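You operate a simulated robot arm through the tools that you are given. There is no shell and no other tool. Be economical: measure what you need, move in short steps, check, and stop when the job is done.

You run a simulated two-armed robot. Do the job below in one go: nothing can be reset, and whatever is moved stays where it is left.

JOB
Purge the gas hose on the black cart until the gas lamp lights.
Fine: MIG selected, cylinder handwheel over half open, welder on.

It is judged by the outcome, as a careful person would: the job done as asked, and still so three seconds after it is handed in. It fails if anything else is knocked over, pushed out of place, dropped, spilled or broken.

ROBOT AND FRAMES
Two 7-joint arms with two-finger parallel grippers on one trunk, on a base that drives. Base frame: it is fixed to the floor where the robot stands at the start and does not move with it; the origin is under the middle of the robot, x ahead of it, y to its left, z up. Readings come in m, degrees, newtons and seconds.
The left shoulder is at the start at [0.218, 0.171, 1.027], the right one opposite. With the tool pointing down near the work surface each hand reaches from about 0.1 to 0.92 m from the robot's upright axis, wherever it stands, measured 20 degrees to its own side. Places, roughly: blue keeper lever [0.9, 0.6, 0.9]; cylinder handwheel [0.9, 0, 0.9]; grey-ball collar [0.7, 0.9, 0.3]; orange pressure lever [0.8, 0.7, 0.9]; polarity switch [0.6, 0.8, 0.4]; process switch [0.6, 0.8, 0.5]; purge button [0.6, 0.8, 0.9]; red-ball collar [0.5, 0.7, 0.4]; voltage dial [0.7, 0.8, 0.5]; welder power switch [0.5, 0.7, 0.6]; wire feeder [0.7, 0.6, 0.9]; wire speed dial [0.5, 0.7, 0.9]. Payload 4.4 kg a hand.
The TCP of each hand is the grasp point between the finger pads, 0.023 m short of the fingertips. In the tool frame z runs along the fingers and y along their closing line. Largest opening 0.094 m; finger width 0.038, thickness 0.01; the body of the gripper, 0.054 by 0.096 m, starts 0.039 m behind the TCP.
Orientation is that of the tool frame in the base frame, as [roll, pitch, yaw] about the fixed x, y, z axes, in that order (R = Rz(yaw) Ry(pitch) Rx(roll)). With the fingers straight down and closing along the base's y, the tool's x points along the base's -x, its y along +y and its z along -z.

CONTROLS
- The arms move only by the tool send_rows. It takes "left_rows", "right_rows" or both (then of equal length, played together; a hand with none holds still); each is a list of rows, each a list of 7 numbers: the shift along the tool's x, y, z in m, then the turn, a rotation vector about the tool's x, y, z in degrees, then the gripper command, from -1 (fully open) to 1 (shut), values between in proportion. In form: [[dx, dy, dz, ax, ay, az, fingers], ...]. A call has 1 to 20 rows; each row is the pose to reach, as a shift and turn from the pose commanded when the call began, along the tool's axes at that moment. Rows are played at 5 a second. More than 0.05 m and 8.6 degrees between two rows, or a gripper value outside its range, and nothing of the call is played. A pose out of reach is approached as far as the arm can. The call stops where the force on the tool passes 40 N (or 10 N more than at its start, if that is more) or the arm is blocked; 0.2 s more then pass. The fingers move at their own pace (about 0.072 m/s each) and stop on an object; they squeeze with about 44 N. The grip force told is the motor's: it shows also when the fingers shut on nothing. Time passes only in rows, and 0.2 s behind the last, so rows that repeat a pose let the fingers close. The reply holds the time, the measured pose of the TCP, the force on the tool along the base axes, the opening and the grip force, in the units named above and with some noise, with the torque about the TCP (base axes, N m) and any sound that the robot's microphone picked up.
- Cameras (640 x 400 px; columns grow to the right, rows downward): "scene" is now at [0.3424, 0.0383, 1.1487]; the picture's right is [0.50, -0.87, 0.00], its down [-0.51, -0.29, -0.81] and it looks along [0.70, 0.40, -0.59] (base axes); focal length 214 px, centre (320, 200). "left" rides on the left gripper at [0.086, -0.016, -0.074] in its tool frame; the picture's right is [0.18, 0.98, 0.00], its down [-0.58, 0.11, -0.81] and it looks along [-0.79, 0.15, 0.59] (tool axes); focal length 243 px, centre (320, 200). "right" rides on the right gripper at [0.086, 0.016, -0.075] in its tool frame; the picture's right is [-0.18, 0.98, 0.00], its down [-0.58, -0.11, -0.81] and it looks along [-0.79, -0.15, 0.59] (tool axes); focal length 243 px, centre (320, 200). There is no depth. A picture from a camera that has moved, and an enlarged one, comes with that camera's place and axes in the base frame and with its lens. The place of the scene camera against the robot may be out by one fixed shift of up to 0.012 m in any direction.
- snapshot(camera): a new picture of that camera. It takes no simulated time.
- move_column(by): slides the trunk up (or, below 0, down) by that many m; the arms and the scene camera ride with it, the base frame stays. It gives what a move gives, with no picture.
- base_move(legs): drives the robot by 1 to 6 legs, each [ahead, left, turn to the left] in m, m and degrees, along the robot's own axes; the way and the turn of a leg run together, so that a leg with both is an arc; at most 1.5 m and 180 degrees a leg. The arms and the cameras ride along, it lands a little off, and it stops where it bumps. It gives what a move gives.
- head_to(pan, tilt): turns the head with the scene camera to pan (to the left, within 80 degrees either way) and tilt (down, from -29 to 69), counted from straight ahead of the robot. It gives what a move gives.
- enlarge(camera, box): a new picture of the part [left, top, right, bottom] of that camera's present view, enlarged. It takes no simulated time.
- close_job(): hands the job in; it is judged then, once.

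Work in short steps. Places have to be worked out from the pictures, the camera data and where the tool is seen: move nearer, look again, correct. Check each grasp and each placing, and mend what went wrong. You have 120 turns and 108 pictures in all, those below and enlarged ones among them. Open the grippers and draw the arms clear of the work before you hand the job in, unless the task says otherwise; then end with one line.

The tools are called after "Request:" as name(argument=value, ...) on one line, values as JSON. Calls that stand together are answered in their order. send_rows: Moves the arms, as the interface text tells. Its arguments: {"type":"object","properties":{"left_rows":{"type":"array","items":{"type":"array","items":{"type":"number"}}},"right_rows":{"type":"array","items":{"type":"array","items":{"type":"number"}}}},"required":[]} The other tools are called the same way: move_column (by) slides the trunk up or down; base_move (legs) drives the base; head_to (pan, tilt) turns the head that bears the scene camera; snapshot (camera) takes a picture; enlarge (camera, box) takes an enlarged picture of a part of a camera's view; close_job () hands the job in.

At the start:

```text
clock: 0.0
left_tcp_pos: [0.4142, 0.4827, 1.0869]
left_tool_rot: [-180.0, 0.0, -180.0]
left_contact_force: [0.1, 0.7, 0.1]
left_wrist_torque: [-0.03, 0.03, -0.01]
left_width: 0.0938
left_grip_force: 0.0
right_tcp_pos: [0.5296, 0.0005, 1.0569]
right_tool_rot: [-179.9, -0.1, -180.0]
right_contact_force: [-0.6, 0.8, -0.5]
right_wrist_torque: [0.01, 0.02, -0.03]
right_width: 0.094
right_grip_force: 0.1
trunk travel left (down, up): [-0.05, 0.338]
robot x, y, heading: [0.0036, -0.0011, 0.1]
head pan, tilt: [29.8, 36.3]
```

scene: 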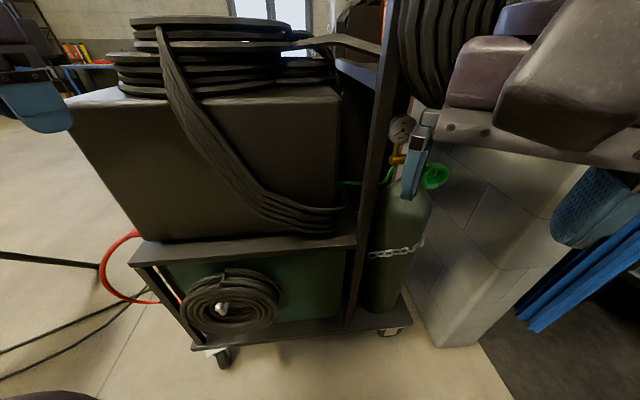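
right: 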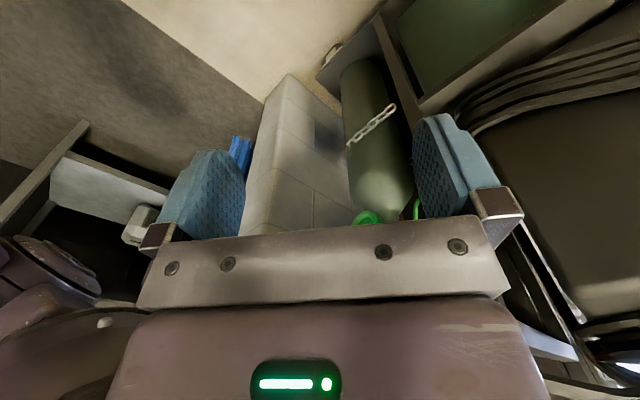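
left: 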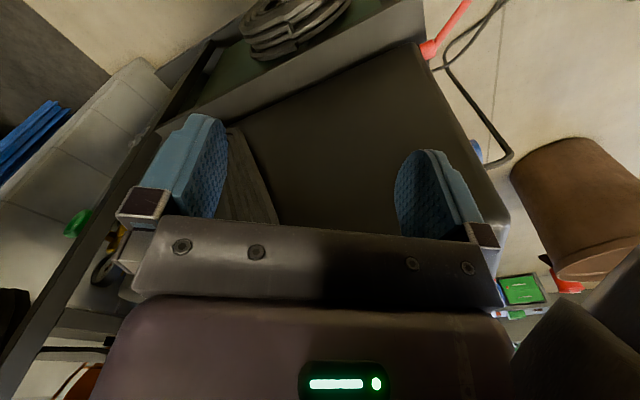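

The cart stands ahead-left and we see its side; I turn the head left towards the front panel and feeder.

Request:
head_to(pan=55, tilt=25)

Request:
snapshot(camera="scene")

```text
clock: 0.9
left_tcp_pos: [0.4128, 0.4829, 1.0858]
left_tool_rot: [-179.9, 0.1, 180.0]
left_contact_force: [-0.2, 0.2, 0.3]
left_wrist_torque: [-0.01, 0.0, 0.02]
left_width: 0.094
left_grip_force: 0.0
right_tcp_pos: [0.531, -0.0016, 1.0564]
right_tool_rot: [179.9, 0.0, -179.9]
right_contact_force: [0.8, -0.2, -0.1]
right_wrist_torque: [0.0, 0.02, 0.02]
right_width: 0.094
right_grip_force: 0.0
trunk travel left (down, up): [-0.05, 0.338]
robot x, y, heading: [-0.0015, 0.0009, -0.0]
head pan, tilt: [55.0, 25.0]
```

```text
104 pictures are left
camera scene: at [0.3196, 0.0703, 1.1665], right [0.82, -0.57, 0.0], down [-0.24, -0.35, -0.91], along [0.52, 0.74, -0.42], focal length 214 px, centre (320, 200)
```

scene: 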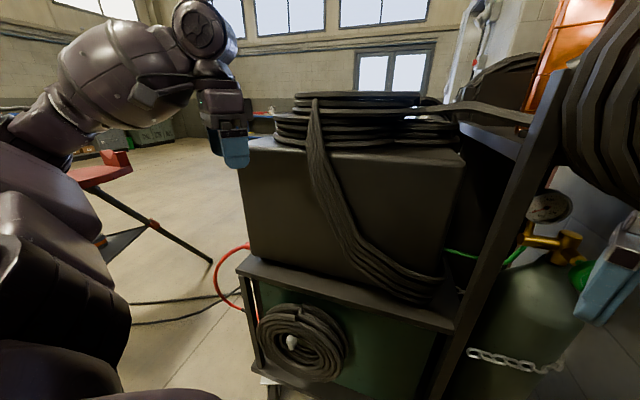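

The front face of the machine faces roughly -x/+y, beyond my left hand. I look further left and down to check the floor before driving that way.

Request:
head_to(pan=75, tilt=50)

Request:
snapshot(camera="scene")

```text
clock: 1.8
left_tcp_pos: [0.4134, 0.4829, 1.0861]
left_tool_rot: [-180.0, 0.0, 180.0]
left_contact_force: [-0.2, -0.5, -0.5]
left_wrist_torque: [-0.05, -0.02, 0.0]
left_width: 0.0939
left_grip_force: 0.1
right_tcp_pos: [0.529, -0.0002, 1.0571]
right_tool_rot: [180.0, 0.0, 179.9]
right_contact_force: [0.5, 0.1, -0.1]
right_wrist_torque: [-0.02, 0.02, 0.02]
right_width: 0.0941
right_grip_force: 0.1
trunk travel left (down, up): [-0.05, 0.338]
robot x, y, heading: [0.0016, -0.0043, 0.0]
head pan, tilt: [75.0, 50.0]
```

```text
103 pictures are left
camera scene: at [0.2866, 0.0693, 1.1291], right [0.97, -0.26, 0.0], down [-0.2, -0.74, -0.64], along [0.17, 0.62, -0.77], focal length 214 px, centre (320, 200)
```

scene: 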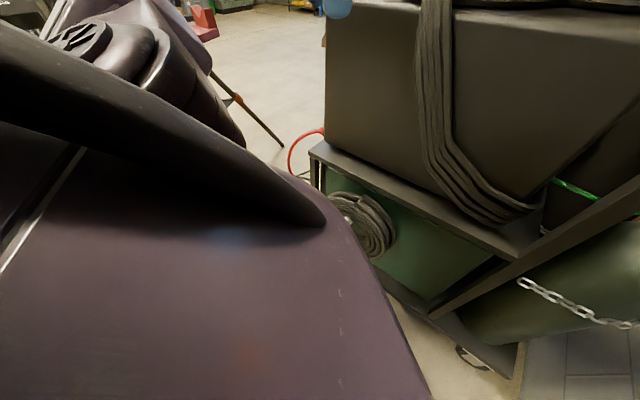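

The floor close by is clear. I back off 0.25 m, slide left 0.4 m, and look.

Request:
base_move(legs=[[-0.25, 0, 0], [0, 0.4, 0]])

Request:
head_to(pan=35, tilt=30)

Request:
snapshot(camera="scene")

Request:
snapshot(camera="left")

```text
clock: 7.3
left_tcp_pos: [0.1585, 0.888, 1.0853]
left_tool_rot: [-180.0, 0.1, -179.8]
left_contact_force: [-1.0, 0.2, -0.1]
left_wrist_torque: [0.01, -0.02, 0.04]
left_width: 0.0942
left_grip_force: 0.1
right_tcp_pos: [0.2757, 0.4069, 1.0563]
right_tool_rot: [-179.9, 0.0, -179.7]
right_contact_force: [-0.4, 0.3, 0.1]
right_wrist_torque: [0.03, -0.01, -0.01]
right_width: 0.0941
right_grip_force: 0.0
trunk travel left (down, up): [-0.05, 0.338]
robot x, y, heading: [-0.2513, 0.404, 0.3]
head pan, tilt: [75.0, 50.0]
```

```text
clock: 8.4
left_tcp_pos: [0.1583, 0.8887, 1.0856]
left_tool_rot: [-180.0, 0.1, -179.7]
left_contact_force: [-0.1, -0.7, 0.5]
left_wrist_torque: [-0.01, 0.01, 0.02]
left_width: 0.0941
left_grip_force: 0.0
right_tcp_pos: [0.2761, 0.4069, 1.0573]
right_tool_rot: [-180.0, 0.0, -179.7]
right_contact_force: [-0.4, -0.3, 0.2]
right_wrist_torque: [-0.02, 0.01, 0.03]
right_width: 0.0942
right_grip_force: 0.1
trunk travel left (down, up): [-0.05, 0.338]
robot x, y, heading: [-0.2542, 0.3998, 0.2]
head pan, tilt: [35.0, 30.0]
```

```text
102 pictures are left
camera scene: at [0.0872, 0.4519, 1.1585], right [0.58, -0.82, 0.0], down [-0.41, -0.29, -0.87], along [0.71, 0.5, -0.5], focal length 214 px, centre (320, 200)
```

scene: 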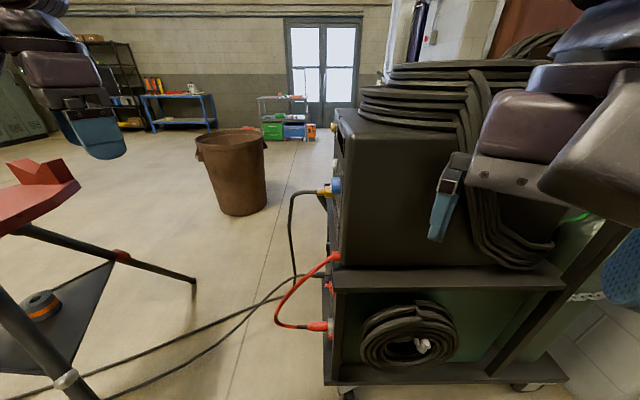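

```text
101 pictures are left
camera left: at [0.0714, 0.8717, 1.162], right [-0.19, 0.98, 0.0], down [0.58, 0.11, 0.81], along [0.79, 0.15, -0.59], focal length 243 px, centre (320, 200)
```

left: 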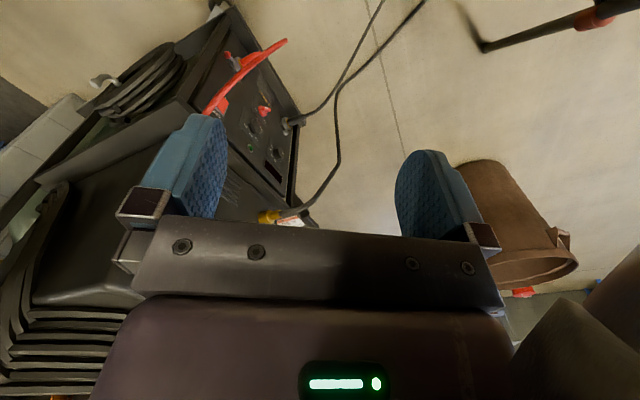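

The front face normal is about (-0.5, 0.86); a tripod vise stands near (0.07, 1.25), so I won't drive further. I swing the left hand out in front of the face, turned about -50° in yaw, so that its camera sees the panel.

Request:
send_rows(left_rows=[[-0.025, 0.02, 0, 0, 0, 6.25, 0], [-0.05, 0.04, 0, 0, 0, 12.5, 1], [-0.075, 0.06, 0, 0, 0, 18.75, 1], [-0.1, 0.08, 0, 0, 0, 25, 1], [-0.125, 0.1, 0, 0, 0, 31.25, 1], [-0.15, 0.12, 0, 0, 0, 37.5, 1], [-0.175, 0.14, 0, 0, 0, 43.75, 1], [-0.2, 0.16, 0, 0, 0, 50, 1]])

Request:
snapshot(camera="left")

Request:
snapshot(camera="scene")

```text
clock: 10.2
left_tcp_pos: [0.3566, 1.0485, 1.0857]
left_tool_rot: [-180.0, -0.1, 130.2]
left_contact_force: [0.5, -1.0, -0.4]
left_wrist_torque: [0.02, -0.04, -0.01]
left_width: 0.0
left_grip_force: 42.5
right_tcp_pos: [0.2778, 0.4068, 1.0562]
right_tool_rot: [179.9, -0.1, -179.7]
right_contact_force: [0.1, -0.3, -0.5]
right_wrist_torque: [0.03, 0.01, 0.01]
right_width: 0.0941
right_grip_force: 0.0
trunk travel left (down, up): [-0.05, 0.338]
robot x, y, heading: [-0.2511, 0.4032, 0.4]
head pan, tilt: [35.0, 30.0]
```

```text
100 pictures are left
camera left: at [0.2889, 1.1048, 1.1618], right [0.63, 0.78, 0.0], down [0.46, -0.37, 0.81], along [0.62, -0.51, -0.59], focal length 243 px, centre (320, 200)
```

left: 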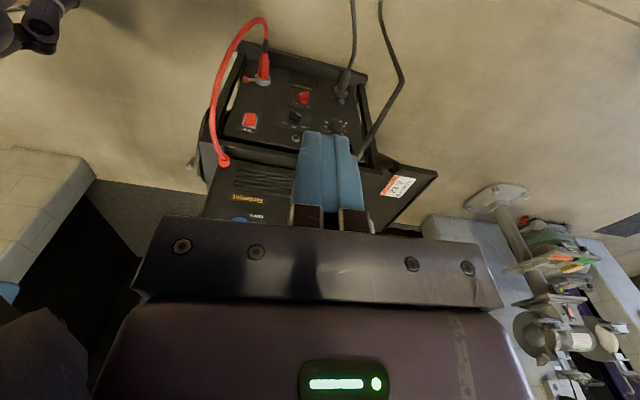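

```text
99 pictures are left
camera scene: at [0.0878, 0.4517, 1.1583], right [0.58, -0.82, 0.0], down [-0.41, -0.29, -0.87], along [0.71, 0.5, -0.5], focal length 214 px, centre (320, 200)
```

scene: 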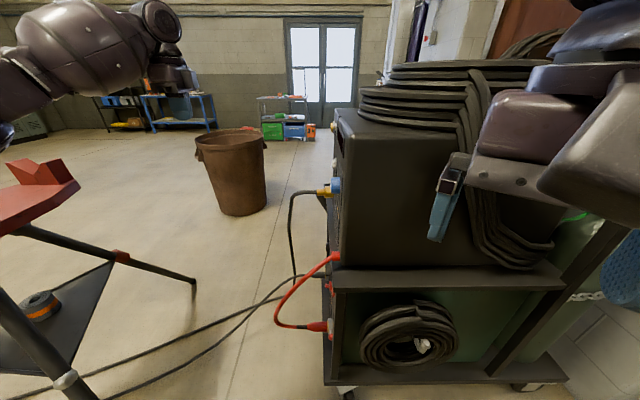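

The panel is visible (upside down). Enlarge it.

Request:
enlarge(camera="left", box=[190, 30, 450, 230])

```text
2.00 times, centred on (320, 130) of left
camera zoom: at [0.2889, 1.1048, 1.1618], right [0.63, 0.78, 0.0], down [0.46, -0.37, 0.81], along [0.62, -0.51, -0.59], focal length 485 px, centre (320, 340)
```

zoom: 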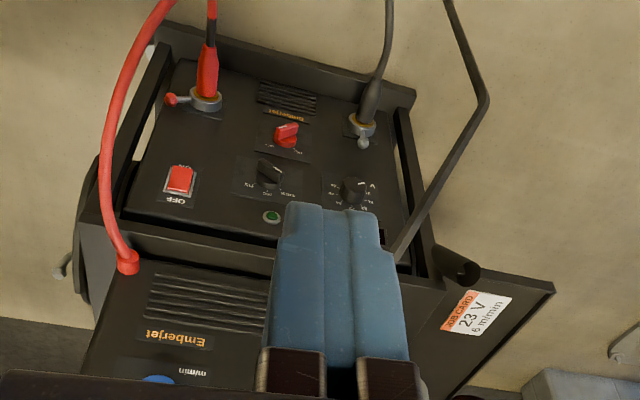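

The fingers hide the feeder's front. I tilt the fingers 30° toward the face so it comes into the upper part of the view.

Request:
send_rows(left_rows=[[0, 0, 0, 0, -7.5, 0, 1], [0, 0, 0, 0, -15, 0, 1], [0, 0, 0, 0, -22.5, 0, 1], [0, 0, 0, 0, -30, 0, 1]])

Request:
snapshot(camera="left")

```text
clock: 11.2
left_tcp_pos: [0.3567, 1.0502, 1.0854]
left_tool_rot: [179.9, 30.1, 130.3]
left_contact_force: [-0.1, -0.7, -0.8]
left_wrist_torque: [-0.01, -0.02, 0.02]
left_width: 0.0001
left_grip_force: 42.5
right_tcp_pos: [0.276, 0.4058, 1.0562]
right_tool_rot: [179.9, 0.0, -179.7]
right_contact_force: [0.0, 0.4, -0.1]
right_wrist_torque: [-0.02, 0.02, -0.01]
right_width: 0.0937
right_grip_force: 0.1
trunk travel left (down, up): [-0.05, 0.338]
robot x, y, heading: [-0.2576, 0.404, 0.5]
head pan, tilt: [35.0, 30.0]
```

```text
97 pictures are left
camera left: at [0.2721, 1.1247, 1.1079], right [0.65, 0.76, -0.09], down [0.15, 0.0, 0.99], along [0.75, -0.65, -0.11], focal length 243 px, centre (320, 200)
```

left: 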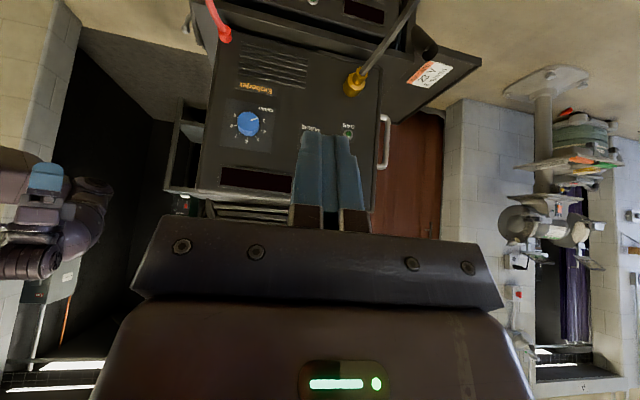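

Request:
enlarge(camera="left", box=[200, 20, 410, 200])

```text
2.22 times, centred on (305, 110) of left
camera zoom: at [0.2721, 1.1247, 1.1079], right [0.65, 0.76, -0.09], down [0.15, 0.0, 0.99], along [0.75, -0.65, -0.11], focal length 539 px, centre (353, 400)
```

zoom: 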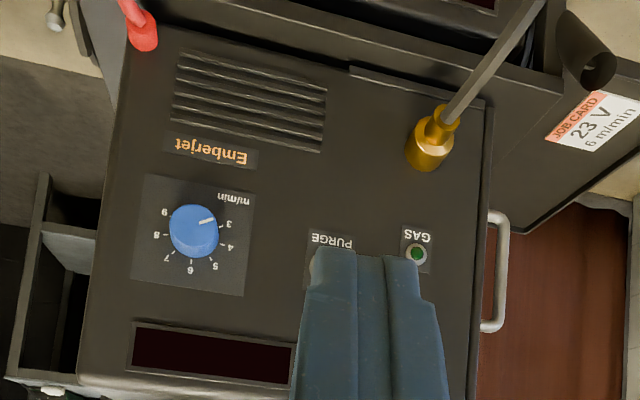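

The PURGE label and GAS lamp are found; the button lies just behind my fingertips. I tilt 12° more to uncover it.

Request:
send_rows(left_rows=[[0, 0, 0, 0, -6, 0, 1], [0, 0, 0, 0, -12, 0, 1]])

Request:
enlarge(camera="left", box=[200, 0, 410, 160])

```text
clock: 11.8
left_tcp_pos: [0.3576, 1.0499, 1.0864]
left_tool_rot: [179.9, 42.1, 130.3]
left_contact_force: [-0.4, 1.0, -0.1]
left_wrist_torque: [0.0, -0.01, 0.01]
left_width: 0.0001
left_grip_force: 42.7
right_tcp_pos: [0.277, 0.4066, 1.0566]
right_tool_rot: [180.0, -0.2, -179.8]
right_contact_force: [0.1, 0.0, -0.9]
right_wrist_torque: [0.0, 0.02, 0.0]
right_width: 0.0938
right_grip_force: 0.1
trunk travel left (down, up): [-0.05, 0.338]
robot x, y, heading: [-0.2557, 0.4049, 0.1]
head pan, tilt: [35.0, 30.0]
```

```text
2.50 times, centred on (305, 80) of left
camera zoom: at [0.2711, 1.1261, 1.0847], right [0.66, 0.74, -0.12], down [0.01, 0.15, 0.99], along [0.75, -0.66, 0.09], focal length 606 px, centre (358, 500)
```

zoom: 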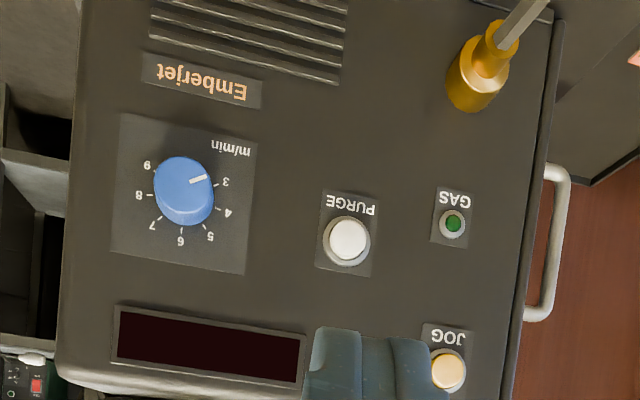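

The white PURGE button is in view, at about (0.66, 0.74, 0.91); JOG is above it. Before approaching I check how close my left arm is to the vise stand.

Request:
head_to(pan=72, tilt=25)

Request:
snapshot(camera="scene")

```text
clock: 12.8
left_tcp_pos: [0.3565, 1.0488, 1.0858]
left_tool_rot: [179.9, 42.1, 130.3]
left_contact_force: [0.3, 0.0, -0.2]
left_wrist_torque: [0.0, -0.02, -0.01]
left_width: 0.0
left_grip_force: 42.4
right_tcp_pos: [0.2767, 0.406, 1.0585]
right_tool_rot: [-179.9, 0.0, -179.7]
right_contact_force: [-0.4, 0.5, 0.0]
right_wrist_torque: [-0.01, 0.01, 0.02]
right_width: 0.0941
right_grip_force: 0.1
trunk travel left (down, up): [-0.05, 0.338]
robot x, y, heading: [-0.2555, 0.4073, 0.3]
head pan, tilt: [72.0, 25.0]
```

```text
94 pictures are left
camera scene: at [0.0416, 0.4873, 1.1665], right [0.95, -0.3, 0.0], down [-0.13, -0.4, -0.91], along [0.28, 0.86, -0.42], focal length 214 px, centre (320, 200)
```

scene: 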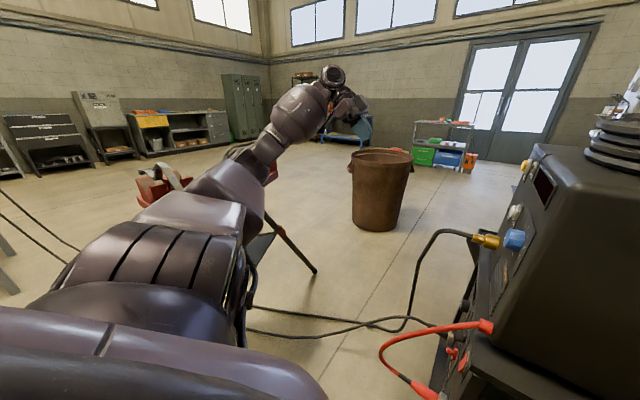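

From this pan the feeder front is visible obliquely; I enlarge it to triangulate the button.

Request:
enlarge(camera="scene", box=[440, 120, 600, 320])

```text
2.00 times, centred on (520, 220) of scene
camera zoom: at [0.0416, 0.4873, 1.1665], right [0.95, -0.3, 0.0], down [-0.13, -0.4, -0.91], along [0.28, 0.86, -0.42], focal length 429 px, centre (-80, 160)
```

zoom: 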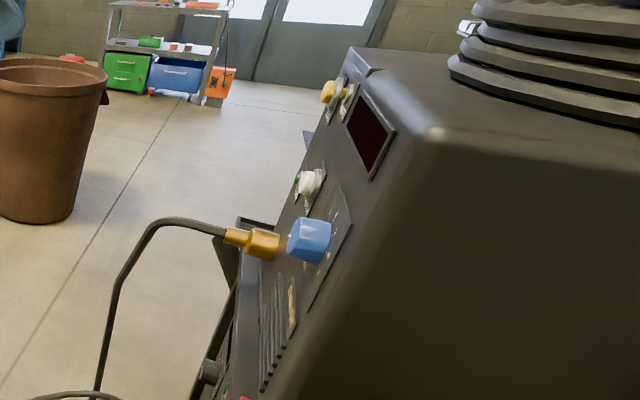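

Triangulated from both cameras: the purge button is at (0.620, 0.777, 0.927) and the face normal is about (-0.56, 0.83). I bring the closed fingertips to about 0.1 m in front of it, pointing at it.

Request:
send_rows(left_rows=[[-0.0114, 0.0049, 0.0357, 0.73, -3.5, 0.49, 1], [-0.0227, 0.0098, 0.0714, 1.45, -7, 0.98, 1], [-0.034, 0.0146, 0.107, 2.18, -10.5, 1.46, 1], [-0.0454, 0.0195, 0.1428, 2.9, -14, 1.95, 1], [-0.0568, 0.0244, 0.1784, 3.63, -17.5, 2.44, 1], [-0.0681, 0.0293, 0.2141, 4.35, -21, 2.93, 1], [-0.0795, 0.0341, 0.2498, 5.08, -24.5, 3.41, 1], [-0.0908, 0.039, 0.2855, 5.8, -28, 3.9, 1]])

Request:
snapshot(camera="scene")

Request:
snapshot(camera="left")

```text
clock: 14.6
left_tcp_pos: [0.5546, 0.8765, 0.9325]
left_tool_rot: [-179.8, 70.1, 123.6]
left_contact_force: [0.0, -0.5, -0.2]
left_wrist_torque: [-0.02, -0.02, -0.01]
left_width: 0.0
left_grip_force: 42.5
right_tcp_pos: [0.2772, 0.4061, 1.055]
right_tool_rot: [180.0, -0.1, -179.7]
right_contact_force: [0.2, 0.1, 0.0]
right_wrist_torque: [0.01, 0.01, 0.0]
right_width: 0.0937
right_grip_force: 0.1
trunk travel left (down, up): [-0.05, 0.338]
robot x, y, heading: [-0.2568, 0.4036, 0.5]
head pan, tilt: [72.0, 25.0]
```

```text
92 pictures are left
camera scene: at [0.0423, 0.4872, 1.1661], right [0.95, -0.3, 0.0], down [-0.13, -0.4, -0.91], along [0.28, 0.86, -0.42], focal length 214 px, centre (320, 200)
```

scene: 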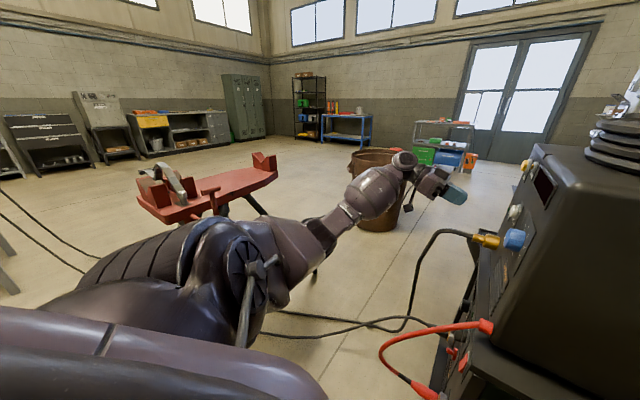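

```text
91 pictures are left
camera left: at [0.4869, 0.9518, 0.8781], right [0.79, 0.59, -0.17], down [-0.22, 0.53, 0.82], along [0.58, -0.61, 0.54], focal length 243 px, centre (320, 200)
```

left: 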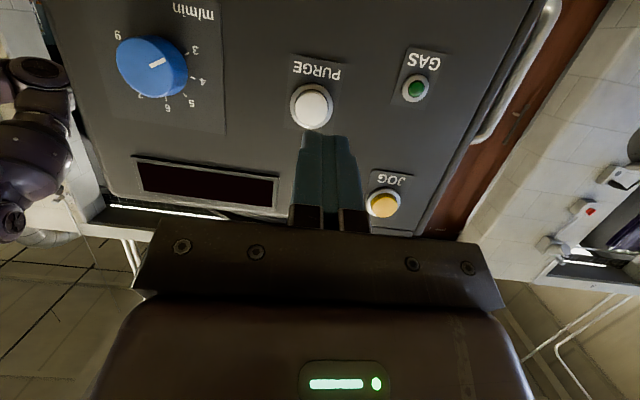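

Alignment is within a millimetre laterally. I level the fingers (18° more) and advance 0.06 m towards the button.

Request:
send_rows(left_rows=[[0.0047, 0, 0.0017, 0, -6, 0, 1], [0.0047, 0, 0.0017, 0, -12, 0, 1], [0.0047, 0, 0.0017, 0, -18, 0, 1], [-0.0056, 0, 0.0299, 0, -18, 0, 1], [-0.0158, 0, 0.0581, 0, -18, 0, 1]])

Request:
enlarge(camera="scene", box=[420, 120, 580, 280])

Request:
snapshot(camera="left")

```text
clock: 15.8
left_tcp_pos: [0.5877, 0.8265, 0.9303]
left_tool_rot: [179.8, 88.0, 123.2]
left_contact_force: [-0.1, 0.3, -0.2]
left_wrist_torque: [0.0, -0.02, -0.01]
left_width: 0.0001
left_grip_force: 42.1
right_tcp_pos: [0.2773, 0.4058, 1.0563]
right_tool_rot: [180.0, -0.2, -179.7]
right_contact_force: [0.3, -0.1, 0.4]
right_wrist_torque: [0.01, -0.03, -0.01]
right_width: 0.094
right_grip_force: 0.0
trunk travel left (down, up): [-0.05, 0.338]
robot x, y, heading: [-0.2508, 0.4002, 0.3]
head pan, tilt: [72.0, 25.0]
```

```text
2.50 times, centred on (500, 200) of scene
camera zoom: at [0.0418, 0.4871, 1.1664], right [0.95, -0.3, 0.0], down [-0.13, -0.4, -0.91], along [0.28, 0.86, -0.42], focal length 536 px, centre (-130, 200)
```

zoom: 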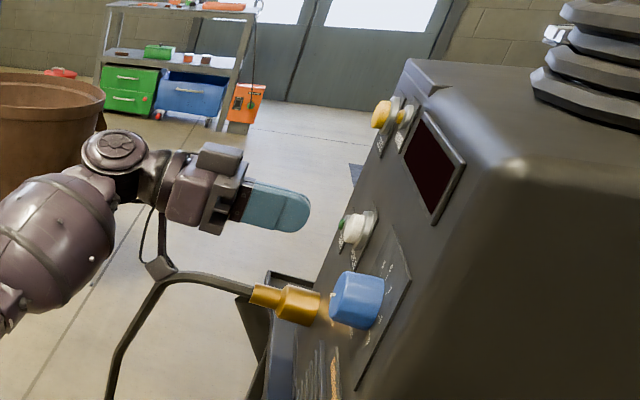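

```text
89 pictures are left
camera left: at [0.5312, 0.8826, 0.8471], right [0.82, 0.55, -0.18], down [-0.34, 0.72, 0.61], along [0.46, -0.43, 0.77], focal length 243 px, centre (320, 200)
```

left: 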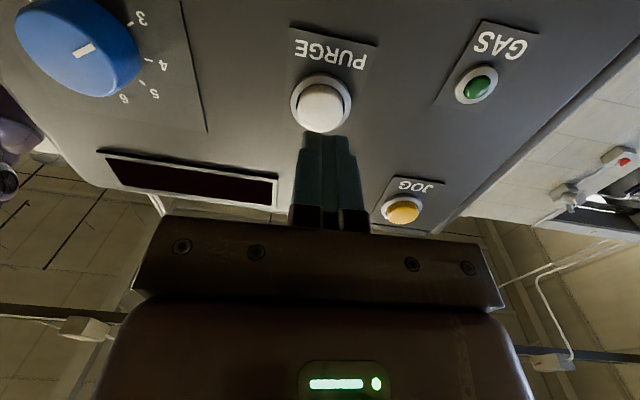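

About 0.036 m remains. I advance in small steps until I feel contact.

Request:
send_rows(left_rows=[[0, 0, 0.015, 0, 0, 0, 1], [0, 0, 0.027, 0, 0, 0, 1], [0, 0, 0.031, 0, 0, 0, 1], [0, 0, 0.035, 0, 0, 0, 1], [0, 0, 0.038, 0, 0, 0, 1]])

Request:
enlarge(camera="scene", box=[460, 150, 580, 250])

Request:
snapshot(camera="left")

```text
clock: 17.0
left_tcp_pos: [0.6055, 0.7978, 0.9278]
left_tool_rot: [-179.0, 88.0, 124.5]
left_contact_force: [-9.0, 7.0, -1.7]
left_wrist_torque: [-0.01, -0.07, -0.04]
left_width: 0.0
left_grip_force: 41.9
right_tcp_pos: [0.2767, 0.4076, 1.0574]
right_tool_rot: [-179.9, -0.1, -179.8]
right_contact_force: [-0.1, -0.9, -0.5]
right_wrist_torque: [-0.01, 0.0, 0.03]
right_width: 0.094
right_grip_force: 0.0
trunk travel left (down, up): [-0.05, 0.338]
robot x, y, heading: [-0.2542, 0.4008, 0.2]
head pan, tilt: [72.0, 25.0]
heard: click
```

```text
4.00 times, centred on (520, 200) of scene
camera zoom: at [0.0407, 0.4885, 1.1666], right [0.95, -0.3, 0.0], down [-0.13, -0.4, -0.91], along [0.28, 0.86, -0.42], focal length 858 px, centre (-480, 200)
```

zoom: 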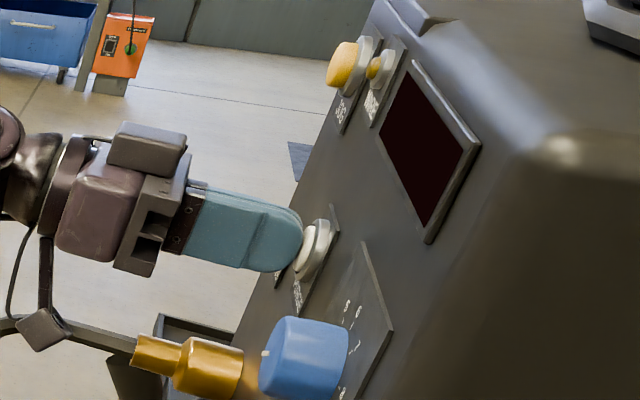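

```text
87 pictures are left
camera left: at [0.5504, 0.8535, 0.8459], right [0.82, 0.55, -0.18], down [-0.34, 0.72, 0.61], along [0.47, -0.43, 0.77], focal length 243 px, centre (320, 200)
```

left: 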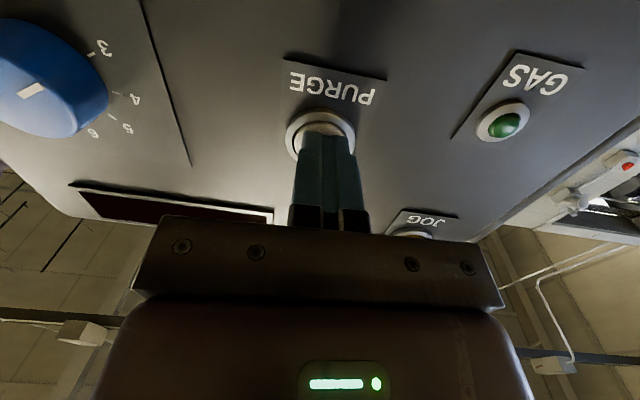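

A click, 11 N, and the button is pressed in. I hold it for 4 s and look at the lamp.

Request:
send_rows(left_rows=[[0, 0, 0.001, 0, 0, 0, 1], [0, 0, 0.001, 0, 0, 0, 1], [0, 0, 0.001, 0, 0, 0, 1], [0, 0, 0.001, 0, 0, 0, 1], [0, 0, 0.001, 0, 0, 0, 1], [0, 0, 0.001, 0, 0, 0, 1], [0, 0, 0.001, 0, 0, 0, 1], [0, 0, 0.001, 0, 0, 0, 1], [0, 0, 0.001, 0, 0, 0, 1], [0, 0, 0.001, 0, 0, 0, 1], [0, 0, 0.001, 0, 0, 0, 1], [0, 0, 0.001, 0, 0, 0, 1], [0, 0, 0.001, 0, 0, 0, 1], [0, 0, 0.001, 0, 0, 0, 1], [0, 0, 0.001, 0, 0, 0, 1], [0, 0, 0.001, 0, 0, 0, 1], [0, 0, 0.001, 0, 0, 0, 1], [0, 0, 0.001, 0, 0, 0, 1], [0, 0, 0.001, 0, 0, 0, 1], [0, 0, 0.001, 0, 0, 0, 1]])

Request:
snapshot(camera="left")

```text
clock: 21.2
left_tcp_pos: [0.6088, 0.7962, 0.9283]
left_tool_rot: [-179.3, 88.1, 124.0]
left_contact_force: [-10.6, 18.5, -1.3]
left_wrist_torque: [-0.19, -0.1, 0.08]
left_width: 0.0
left_grip_force: 42.1
right_tcp_pos: [0.2755, 0.4068, 1.0579]
right_tool_rot: [-179.9, 0.0, -179.7]
right_contact_force: [0.2, 0.8, -0.1]
right_wrist_torque: [0.01, 0.03, 0.02]
right_width: 0.0942
right_grip_force: 0.0
trunk travel left (down, up): [-0.05, 0.338]
robot x, y, heading: [-0.2523, 0.4061, 0.2]
head pan, tilt: [72.0, 25.0]
```

```text
86 pictures are left
camera left: at [0.5516, 0.8521, 0.846], right [0.82, 0.55, -0.18], down [-0.34, 0.72, 0.61], along [0.46, -0.43, 0.77], focal length 243 px, centre (320, 200)
```

left: 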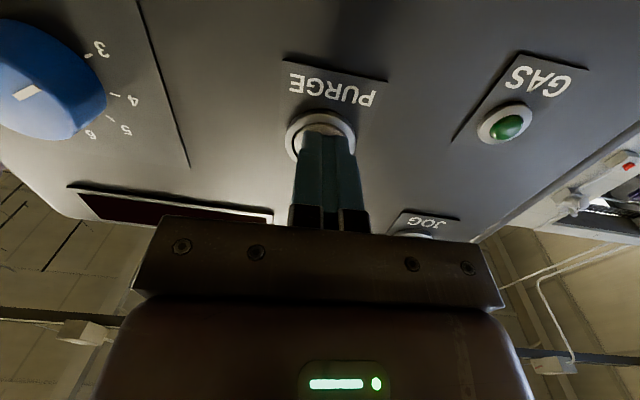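

The lamp is not lit yet. I hold 4 s more before doubting the preconditions (the display is dark, though).

Request:
send_rows(left_rows=[[0, 0, 0, 0, 0, 0, 1], [0, 0, 0, 0, 0, 0, 1], [0, 0, 0, 0, 0, 0, 1], [0, 0, 0, 0, 0, 0, 1], [0, 0, 0, 0, 0, 0, 1], [0, 0, 0, 0, 0, 0, 1], [0, 0, 0, 0, 0, 0, 1], [0, 0, 0, 0, 0, 0, 1], [0, 0, 0, 0, 0, 0, 1], [0, 0, 0, 0, 0, 0, 1], [0, 0, 0, 0, 0, 0, 1], [0, 0, 0, 0, 0, 0, 1], [0, 0, 0, 0, 0, 0, 1], [0, 0, 0, 0, 0, 0, 1], [0, 0, 0, 0, 0, 0, 1], [0, 0, 0, 0, 0, 0, 1], [0, 0, 0, 0, 0, 0, 1], [0, 0, 0, 0, 0, 0, 1], [0, 0, 0, 0, 0, 0, 1], [0, 0, 0, 0, 0, 0, 1]])

Request:
enlarge(camera="left", box=[400, 40, 600, 180])

```text
clock: 25.4
left_tcp_pos: [0.6084, 0.7956, 0.9284]
left_tool_rot: [-179.5, 88.1, 123.9]
left_contact_force: [-10.6, 17.2, -0.2]
left_wrist_torque: [-0.16, -0.13, 0.05]
left_width: 0.0
left_grip_force: 42.3
right_tcp_pos: [0.2765, 0.4078, 1.0573]
right_tool_rot: [-179.8, 0.0, -179.7]
right_contact_force: [-0.2, -0.2, -0.6]
right_wrist_torque: [0.03, -0.03, -0.01]
right_width: 0.0939
right_grip_force: 0.3
trunk travel left (down, up): [-0.05, 0.338]
robot x, y, heading: [-0.2517, 0.4017, 0.3]
head pan, tilt: [72.0, 25.0]
```

```text
2.86 times, centred on (500, 110) of left
camera zoom: at [0.5515, 0.852, 0.8461], right [0.82, 0.55, -0.18], down [-0.34, 0.72, 0.61], along [0.46, -0.43, 0.77], focal length 693 px, centre (-194, 457)
```

zoom: 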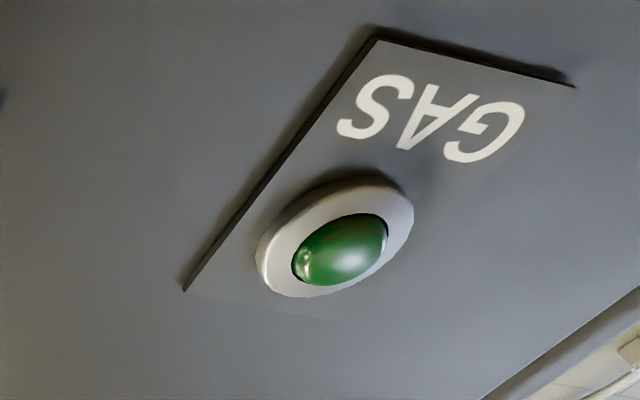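

Not lit after 8 s, and the display is dark, so a precondition is likely unmet. I back off, raise and tilt the hand to inspect the welder panel below.

Request:
send_rows(left_rows=[[0, 0, -0.04, 0, 0, 0, 1], [0, 0, -0.08, 0, 0, 0, 1], [0, 0, -0.12, 0, 0, 0, 1], [-0.02, 0, -0.16, 0, 0, 0, 1], [-0.04, 0, -0.2, 0, 7.5, 0, 1], [-0.06, 0, -0.22, 0, 15, 0, 1], [-0.07, 0, -0.22, 0, 22.5, 0, 1], [-0.08, 0, -0.22, 0, 30, 0, 1], [-0.09, 0, -0.22, 0, 37.5, 0, 1], [-0.1, 0, -0.22, 0, 45, 0, 1], [-0.1, 0, -0.22, 0, 52.5, 0, 1], [-0.1, 0, -0.22, 0, 60, 0, 1], [-0.1, 0, -0.22, 0, 68, 0, 1]])

Request:
snapshot(camera="left")

```text
clock: 28.2
left_tcp_pos: [0.4893, 0.9746, 1.0359]
left_tool_rot: [180.0, 19.9, 123.4]
left_contact_force: [0.2, 0.2, -0.1]
left_wrist_torque: [-0.01, -0.02, -0.01]
left_width: 0.0003
left_grip_force: 41.9
right_tcp_pos: [0.2764, 0.4061, 1.0568]
right_tool_rot: [180.0, 0.0, -179.7]
right_contact_force: [-0.4, -0.3, 0.5]
right_wrist_torque: [-0.02, 0.0, -0.01]
right_width: 0.0939
right_grip_force: 0.1
trunk travel left (down, up): [-0.05, 0.338]
robot x, y, heading: [-0.2514, 0.404, 0.4]
head pan, tilt: [72.0, 25.0]
```

```text
84 pictures are left
camera left: at [0.4168, 1.0556, 1.0779], right [0.73, 0.69, -0.06], down [0.24, -0.17, 0.96], along [0.65, -0.71, -0.29], focal length 243 px, centre (320, 200)
```

left: 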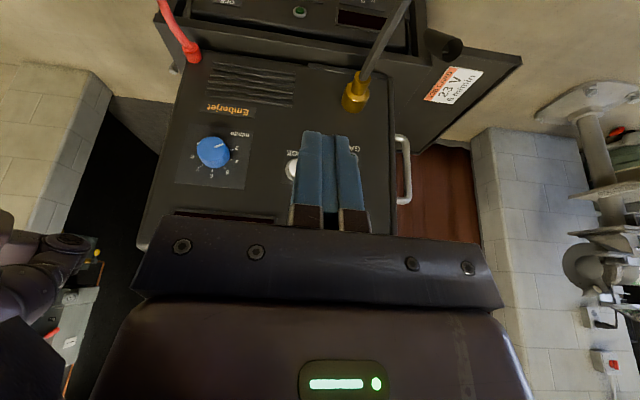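

I tilt down another 30° to see the lower panel.

Request:
send_rows(left_rows=[[0, 0, 0, 0, 7.5, 0, 1], [0, 0, 0, 0, 15, 0, 1], [0, 0, 0, 0, 22.5, 0, 1], [0, 0, 0, 0, 30, 0, 1]])

Request:
enlarge(camera="left", box=[160, 0, 420, 160])

```text
clock: 29.2
left_tcp_pos: [0.4898, 0.9753, 1.0372]
left_tool_rot: [-180.0, -10.0, 123.4]
left_contact_force: [0.3, -0.1, -0.3]
left_wrist_torque: [0.02, 0.04, 0.01]
left_width: 0.0001
left_grip_force: 42.5
right_tcp_pos: [0.2769, 0.4058, 1.0574]
right_tool_rot: [-180.0, 0.0, -179.7]
right_contact_force: [1.1, -0.1, 0.0]
right_wrist_torque: [0.03, 0.0, -0.03]
right_width: 0.0938
right_grip_force: 0.0
trunk travel left (down, up): [-0.05, 0.338]
robot x, y, heading: [-0.2524, 0.4012, 0.4]
head pan, tilt: [72.0, 25.0]
```

```text
2.46 times, centred on (290, 80) of left
camera zoom: at [0.4357, 1.0268, 1.1263], right [0.72, 0.69, 0.03], down [0.48, -0.54, 0.69], along [0.5, -0.48, -0.72], focal length 597 px, centre (394, 495)
```

zoom: 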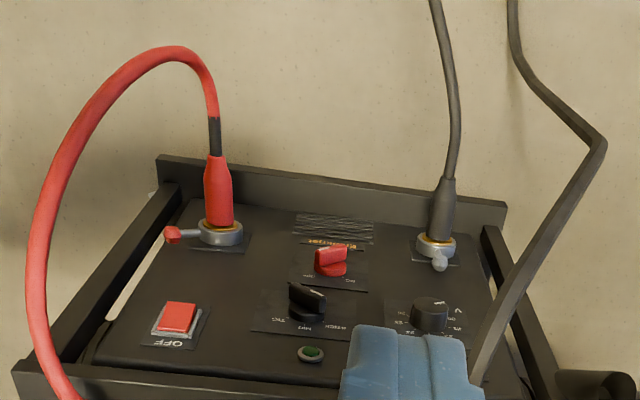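

The power switch and process knob need a closer look. I lower the hand 0.17 m (staying left of the torch cable) and tilt up for a flatter view.

Request:
send_rows(left_rows=[[-0.006, -0.0122, 0.033, 0, -6, 0, 1], [-0.012, -0.0244, 0.066, 0, -12, 0, 1], [-0.018, -0.0366, 0.099, 0, -18, 0, 1], [-0.024, -0.0488, 0.132, 0, -24, 0, 1], [-0.03, -0.061, 0.1645, 0, -30, 0, 1]])

Request:
snapshot(camera="left")

Request:
enlarge(camera="left", box=[180, 0, 440, 160])

```text
clock: 30.4
left_tcp_pos: [0.4399, 0.9393, 0.8679]
left_tool_rot: [180.0, 20.1, 123.4]
left_contact_force: [-0.5, 0.1, -0.6]
left_wrist_torque: [-0.02, -0.03, -0.01]
left_width: 0.0
left_grip_force: 42.6
right_tcp_pos: [0.2772, 0.4055, 1.057]
right_tool_rot: [179.9, -0.2, -179.7]
right_contact_force: [0.0, 0.2, 0.4]
right_wrist_torque: [-0.02, 0.0, 0.0]
right_width: 0.0941
right_grip_force: 0.0
trunk travel left (down, up): [-0.05, 0.338]
robot x, y, heading: [-0.2541, 0.4026, 0.4]
head pan, tilt: [72.0, 25.0]
```

```text
82 pictures are left
camera left: at [0.3673, 1.0207, 0.9095], right [0.73, 0.69, -0.06], down [0.24, -0.16, 0.96], along [0.65, -0.71, -0.28], focal length 243 px, centre (320, 200)
```

left: 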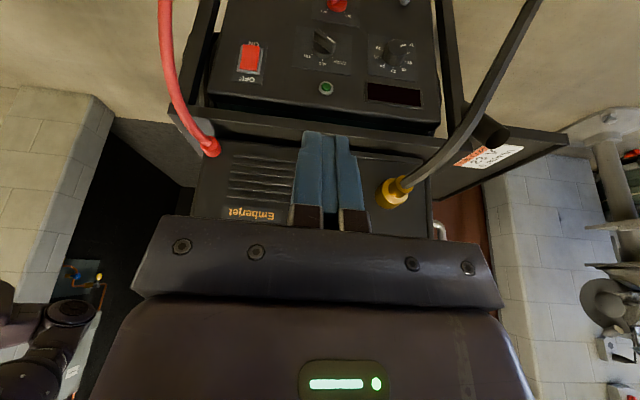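

```text
2.46 times, centred on (310, 80) of left
camera zoom: at [0.3673, 1.0207, 0.9095], right [0.73, 0.69, -0.06], down [0.24, -0.16, 0.96], along [0.65, -0.71, -0.28], focal length 597 px, centre (345, 495)
```

zoom: 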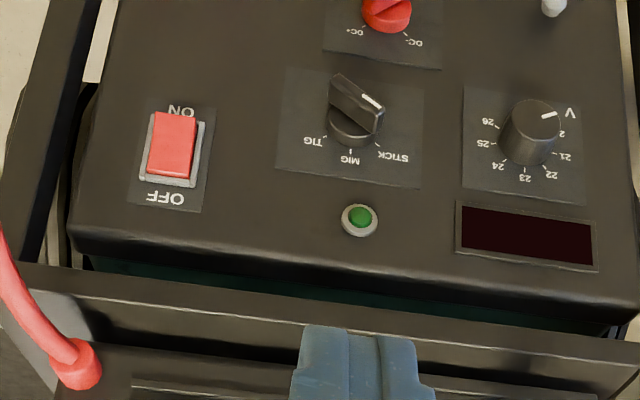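

The knob points to STICK, and the display and lamp are dark, so the welder is off despite the note. Both need setting: MIG selected and power on, as the job line calls for. Rocker is at about (0.498, 0.662, 0.54), and the ON end is the lower one. I bring the fingertips about 0.1 m off it, keeping right of the red hose.

Request:
send_rows(left_rows=[[-0.0023, -0.011, 0.0361, 0, -3, 0, 1], [-0.0046, -0.022, 0.0722, 0, -6, 0, 1], [-0.0068, -0.033, 0.1083, 0, -9, 0, 1], [-0.0091, -0.044, 0.1444, 0, -12, 0, 1], [-0.0114, -0.055, 0.1805, 0, -15, 0, 1], [-0.0137, -0.066, 0.2166, 0, -18, 0, 1], [-0.016, -0.077, 0.2527, 0, -21, 0, 1], [-0.0182, -0.088, 0.2888, 0, -24, 0, 1]])

Request:
snapshot(camera="left")

Request:
head_to(pan=72, tilt=45)

Request:
snapshot(camera="scene")

```text
clock: 32.2
left_tcp_pos: [0.4293, 0.7965, 0.603]
left_tool_rot: [179.9, 44.0, 123.3]
left_contact_force: [0.0, -0.4, -0.5]
left_wrist_torque: [-0.01, 0.05, 0.01]
left_width: 0.0
left_grip_force: 42.4
right_tcp_pos: [0.2779, 0.4056, 1.0567]
right_tool_rot: [180.0, -0.1, -179.8]
right_contact_force: [0.5, -0.2, -0.5]
right_wrist_torque: [-0.01, 0.01, -0.04]
right_width: 0.0939
right_grip_force: 0.0
trunk travel left (down, up): [-0.05, 0.338]
robot x, y, heading: [-0.2535, 0.4024, 0.4]
head pan, tilt: [72.0, 25.0]
```

```text
80 pictures are left
camera left: at [0.353, 0.8825, 0.5976], right [0.75, 0.65, -0.13], down [0.01, 0.18, 0.98], along [0.66, -0.74, 0.13], focal length 243 px, centre (320, 200)
```

left: 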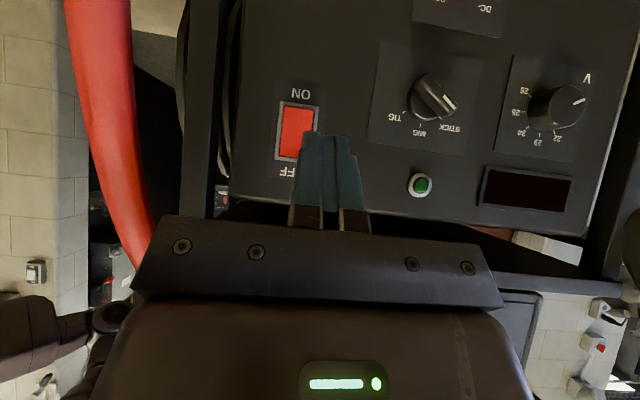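

```text
clock: 33.0
left_tcp_pos: [0.4288, 0.7959, 0.6034]
left_tool_rot: [179.9, 44.0, 123.4]
left_contact_force: [0.2, -0.9, -0.5]
left_wrist_torque: [-0.03, 0.03, -0.03]
left_width: 0.0
left_grip_force: 42.5
right_tcp_pos: [0.2762, 0.4068, 1.0575]
right_tool_rot: [-180.0, 0.0, -179.6]
right_contact_force: [-0.2, 0.1, -0.5]
right_wrist_torque: [0.02, 0.03, -0.02]
right_width: 0.0943
right_grip_force: 0.0
trunk travel left (down, up): [-0.05, 0.338]
robot x, y, heading: [-0.2498, 0.4032, 0.2]
head pan, tilt: [72.0, 45.0]
```

```text
79 pictures are left
camera scene: at [0.0382, 0.4771, 1.136], right [0.95, -0.3, 0.0], down [-0.21, -0.67, -0.71], along [0.22, 0.67, -0.71], focal length 214 px, centre (320, 200)
```

scene: 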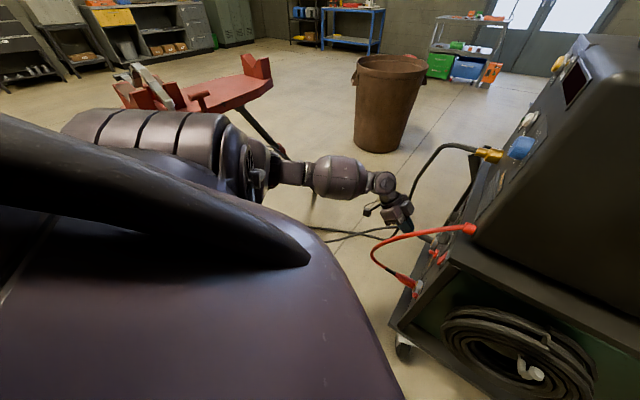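

Refined: rocker centre (0.491, 0.682, 0.567), knob (0.593, 0.757, 0.513). I move the tip to 4 cm off the ON (lower) end, yawing so the hand's body stays away from the hose.

Request:
send_rows(left_rows=[[-0.007, -0.0033, 0.027, 2.9, -3.7, 2.5, 1], [-0.014, -0.0066, 0.054, 5.8, -7.3, 4.9, 1], [-0.0214, -0.0099, 0.0805, 8.7, -11, 7.4, 1]])

Request:
snapshot(camera="left")

Request:
enlarge(camera="scene", box=[340, 150, 500, 310])

```text
clock: 33.8
left_tcp_pos: [0.4605, 0.73, 0.559]
left_tool_rot: [-179.9, 55.0, 112.0]
left_contact_force: [0.4, -0.9, 0.0]
left_wrist_torque: [-0.01, 0.0, 0.0]
left_width: 0.0
left_grip_force: 42.0
right_tcp_pos: [0.2778, 0.4063, 1.0566]
right_tool_rot: [-179.9, -0.1, -179.7]
right_contact_force: [1.1, -0.8, -0.6]
right_wrist_torque: [-0.01, 0.01, -0.02]
right_width: 0.094
right_grip_force: 0.1
trunk travel left (down, up): [-0.05, 0.338]
robot x, y, heading: [-0.2544, 0.4029, 0.3]
head pan, tilt: [72.0, 45.0]
```

```text
78 pictures are left
camera left: at [0.4045, 0.8269, 0.5324], right [0.87, 0.46, -0.15], down [-0.02, 0.35, 0.94], along [0.49, -0.82, 0.31], focal length 243 px, centre (320, 200)
```

left: 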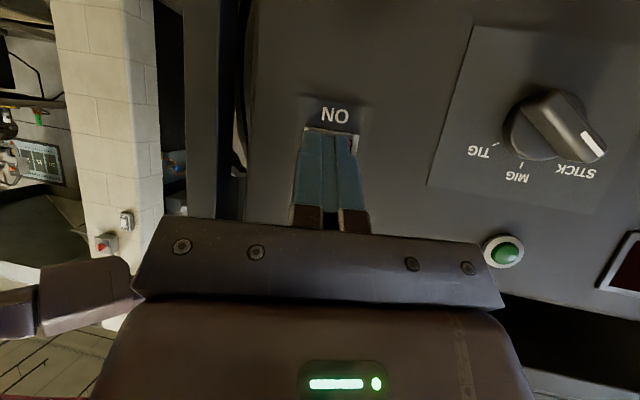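

```text
2.50 times, centred on (420, 230) of scene
camera zoom: at [0.0386, 0.4769, 1.1357], right [0.95, -0.3, 0.0], down [-0.22, -0.67, -0.71], along [0.21, 0.67, -0.71], focal length 536 px, centre (70, 125)
```

zoom: 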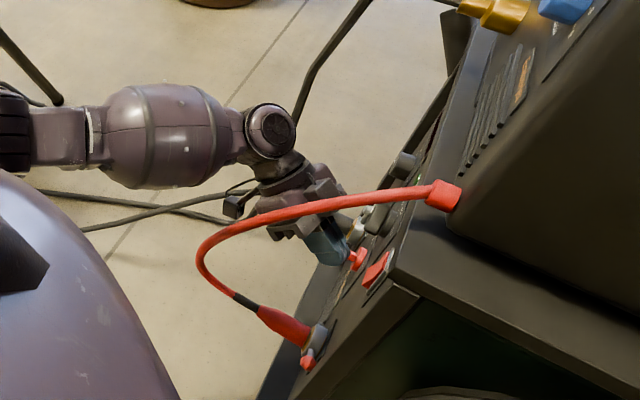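

Tip is aligned laterally, but the upper corner of the tilted fingertips would touch at the pivot. I lower by 1.8 cm and then press in along the face normal.

Request:
send_rows(left_rows=[[0.0147, 0, 0.0103, 0, 0, 0, 1], [0.0047, 0.0046, 0.0246, 0, 0, 0, 1], [0.0008, 0.0064, 0.0301, 0, 0, 0, 1], [-0.0019, 0.0077, 0.0341, 0, 0, 0, 1], [-0.0047, 0.009, 0.038, 0, 0, 0, 1], [-0.0075, 0.0102, 0.042, 0, 0, 0, 1]])

Request:
snapshot(camera="left")

```text
clock: 35.0
left_tcp_pos: [0.4771, 0.7111, 0.5411]
left_tool_rot: [-179.5, 54.7, 112.6]
left_contact_force: [-5.8, 3.8, 5.4]
left_wrist_torque: [-0.1, -0.06, -0.04]
left_width: 0.0001
left_grip_force: 42.8
right_tcp_pos: [0.2761, 0.4088, 1.0576]
right_tool_rot: [-180.0, 0.0, -179.5]
right_contact_force: [-0.2, 1.8, 0.7]
right_wrist_torque: [0.01, 0.02, 0.01]
right_width: 0.094
right_grip_force: 0.0
trunk travel left (down, up): [-0.05, 0.338]
robot x, y, heading: [-0.2526, 0.4057, 0.3]
head pan, tilt: [72.0, 45.0]
heard: click
stopped in row 5 (left hand): the force on the tool passed its limit at 45 N (the readings are from after the stop); the commanded pose is now the measured one
```

```text
76 pictures are left
camera left: at [0.4195, 0.8078, 0.5146], right [0.87, 0.47, -0.15], down [-0.02, 0.34, 0.94], along [0.49, -0.81, 0.3], focal length 243 px, centre (320, 200)
```

left: 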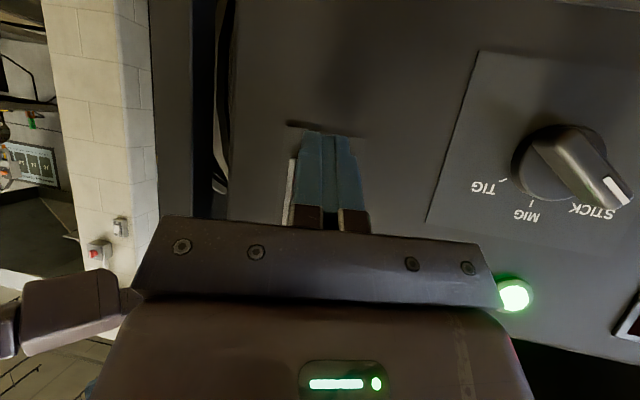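

Click: the power lamp is on. Now the process knob must go from STICK to MIG (clockwise one step). I back off and move in front of the knob for a straight view.

Request:
send_rows(left_rows=[[0.0168, -0.0074, -0.0237, 0, 0, 0, 1], [0.0336, -0.0148, -0.0474, 0, 0, 0, 1], [0.041, 0.013, -0.06, -3.9, 0, -2.8, 1], [0.05, 0.055, -0.08, -7.8, 0, -5.5, 1], [0.0587, 0.0951, -0.0984, -11.75, 0, -8.3, 1]])

Request:
snapshot(camera="left")

```text
clock: 36.2
left_tcp_pos: [0.5229, 0.8511, 0.5489]
left_tool_rot: [-179.7, 54.7, 126.9]
left_contact_force: [-0.3, -1.1, -0.1]
left_wrist_torque: [-0.02, 0.0, -0.02]
left_width: 0.0002
left_grip_force: 42.3
right_tcp_pos: [0.276, 0.4081, 1.0578]
right_tool_rot: [180.0, 0.0, -179.6]
right_contact_force: [0.4, -0.1, 1.1]
right_wrist_torque: [0.04, -0.04, 0.01]
right_width: 0.094
right_grip_force: 0.0
trunk travel left (down, up): [-0.05, 0.338]
robot x, y, heading: [-0.2529, 0.4024, 0.8]
head pan, tilt: [72.0, 45.0]
```

```text
75 pictures are left
camera left: at [0.4432, 0.931, 0.5229], right [0.72, 0.67, -0.15], down [-0.1, 0.33, 0.94], along [0.68, -0.67, 0.3], focal length 243 px, centre (320, 200)
```

left: 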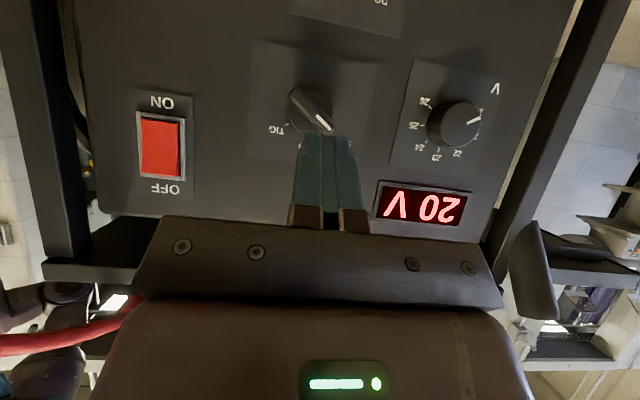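

The welder display now shows 20 V. Enlarge the knob.

Request:
enlarge(camera="left", box=[250, 50, 390, 160])

```text
3.64 times, centred on (320, 105) of left
camera zoom: at [0.4432, 0.931, 0.5229], right [0.72, 0.67, -0.15], down [-0.1, 0.33, 0.94], along [0.68, -0.67, 0.3], focal length 882 px, centre (320, 546)
```

zoom: 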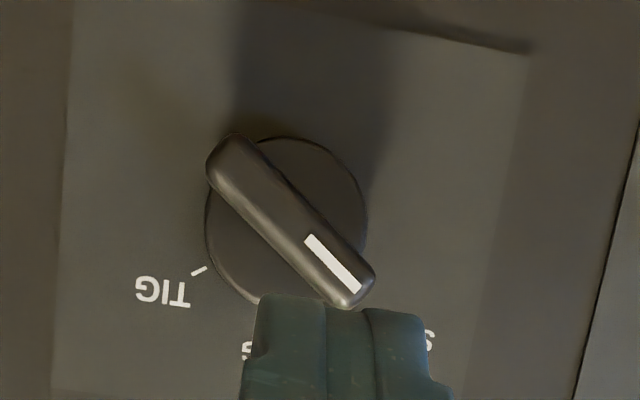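

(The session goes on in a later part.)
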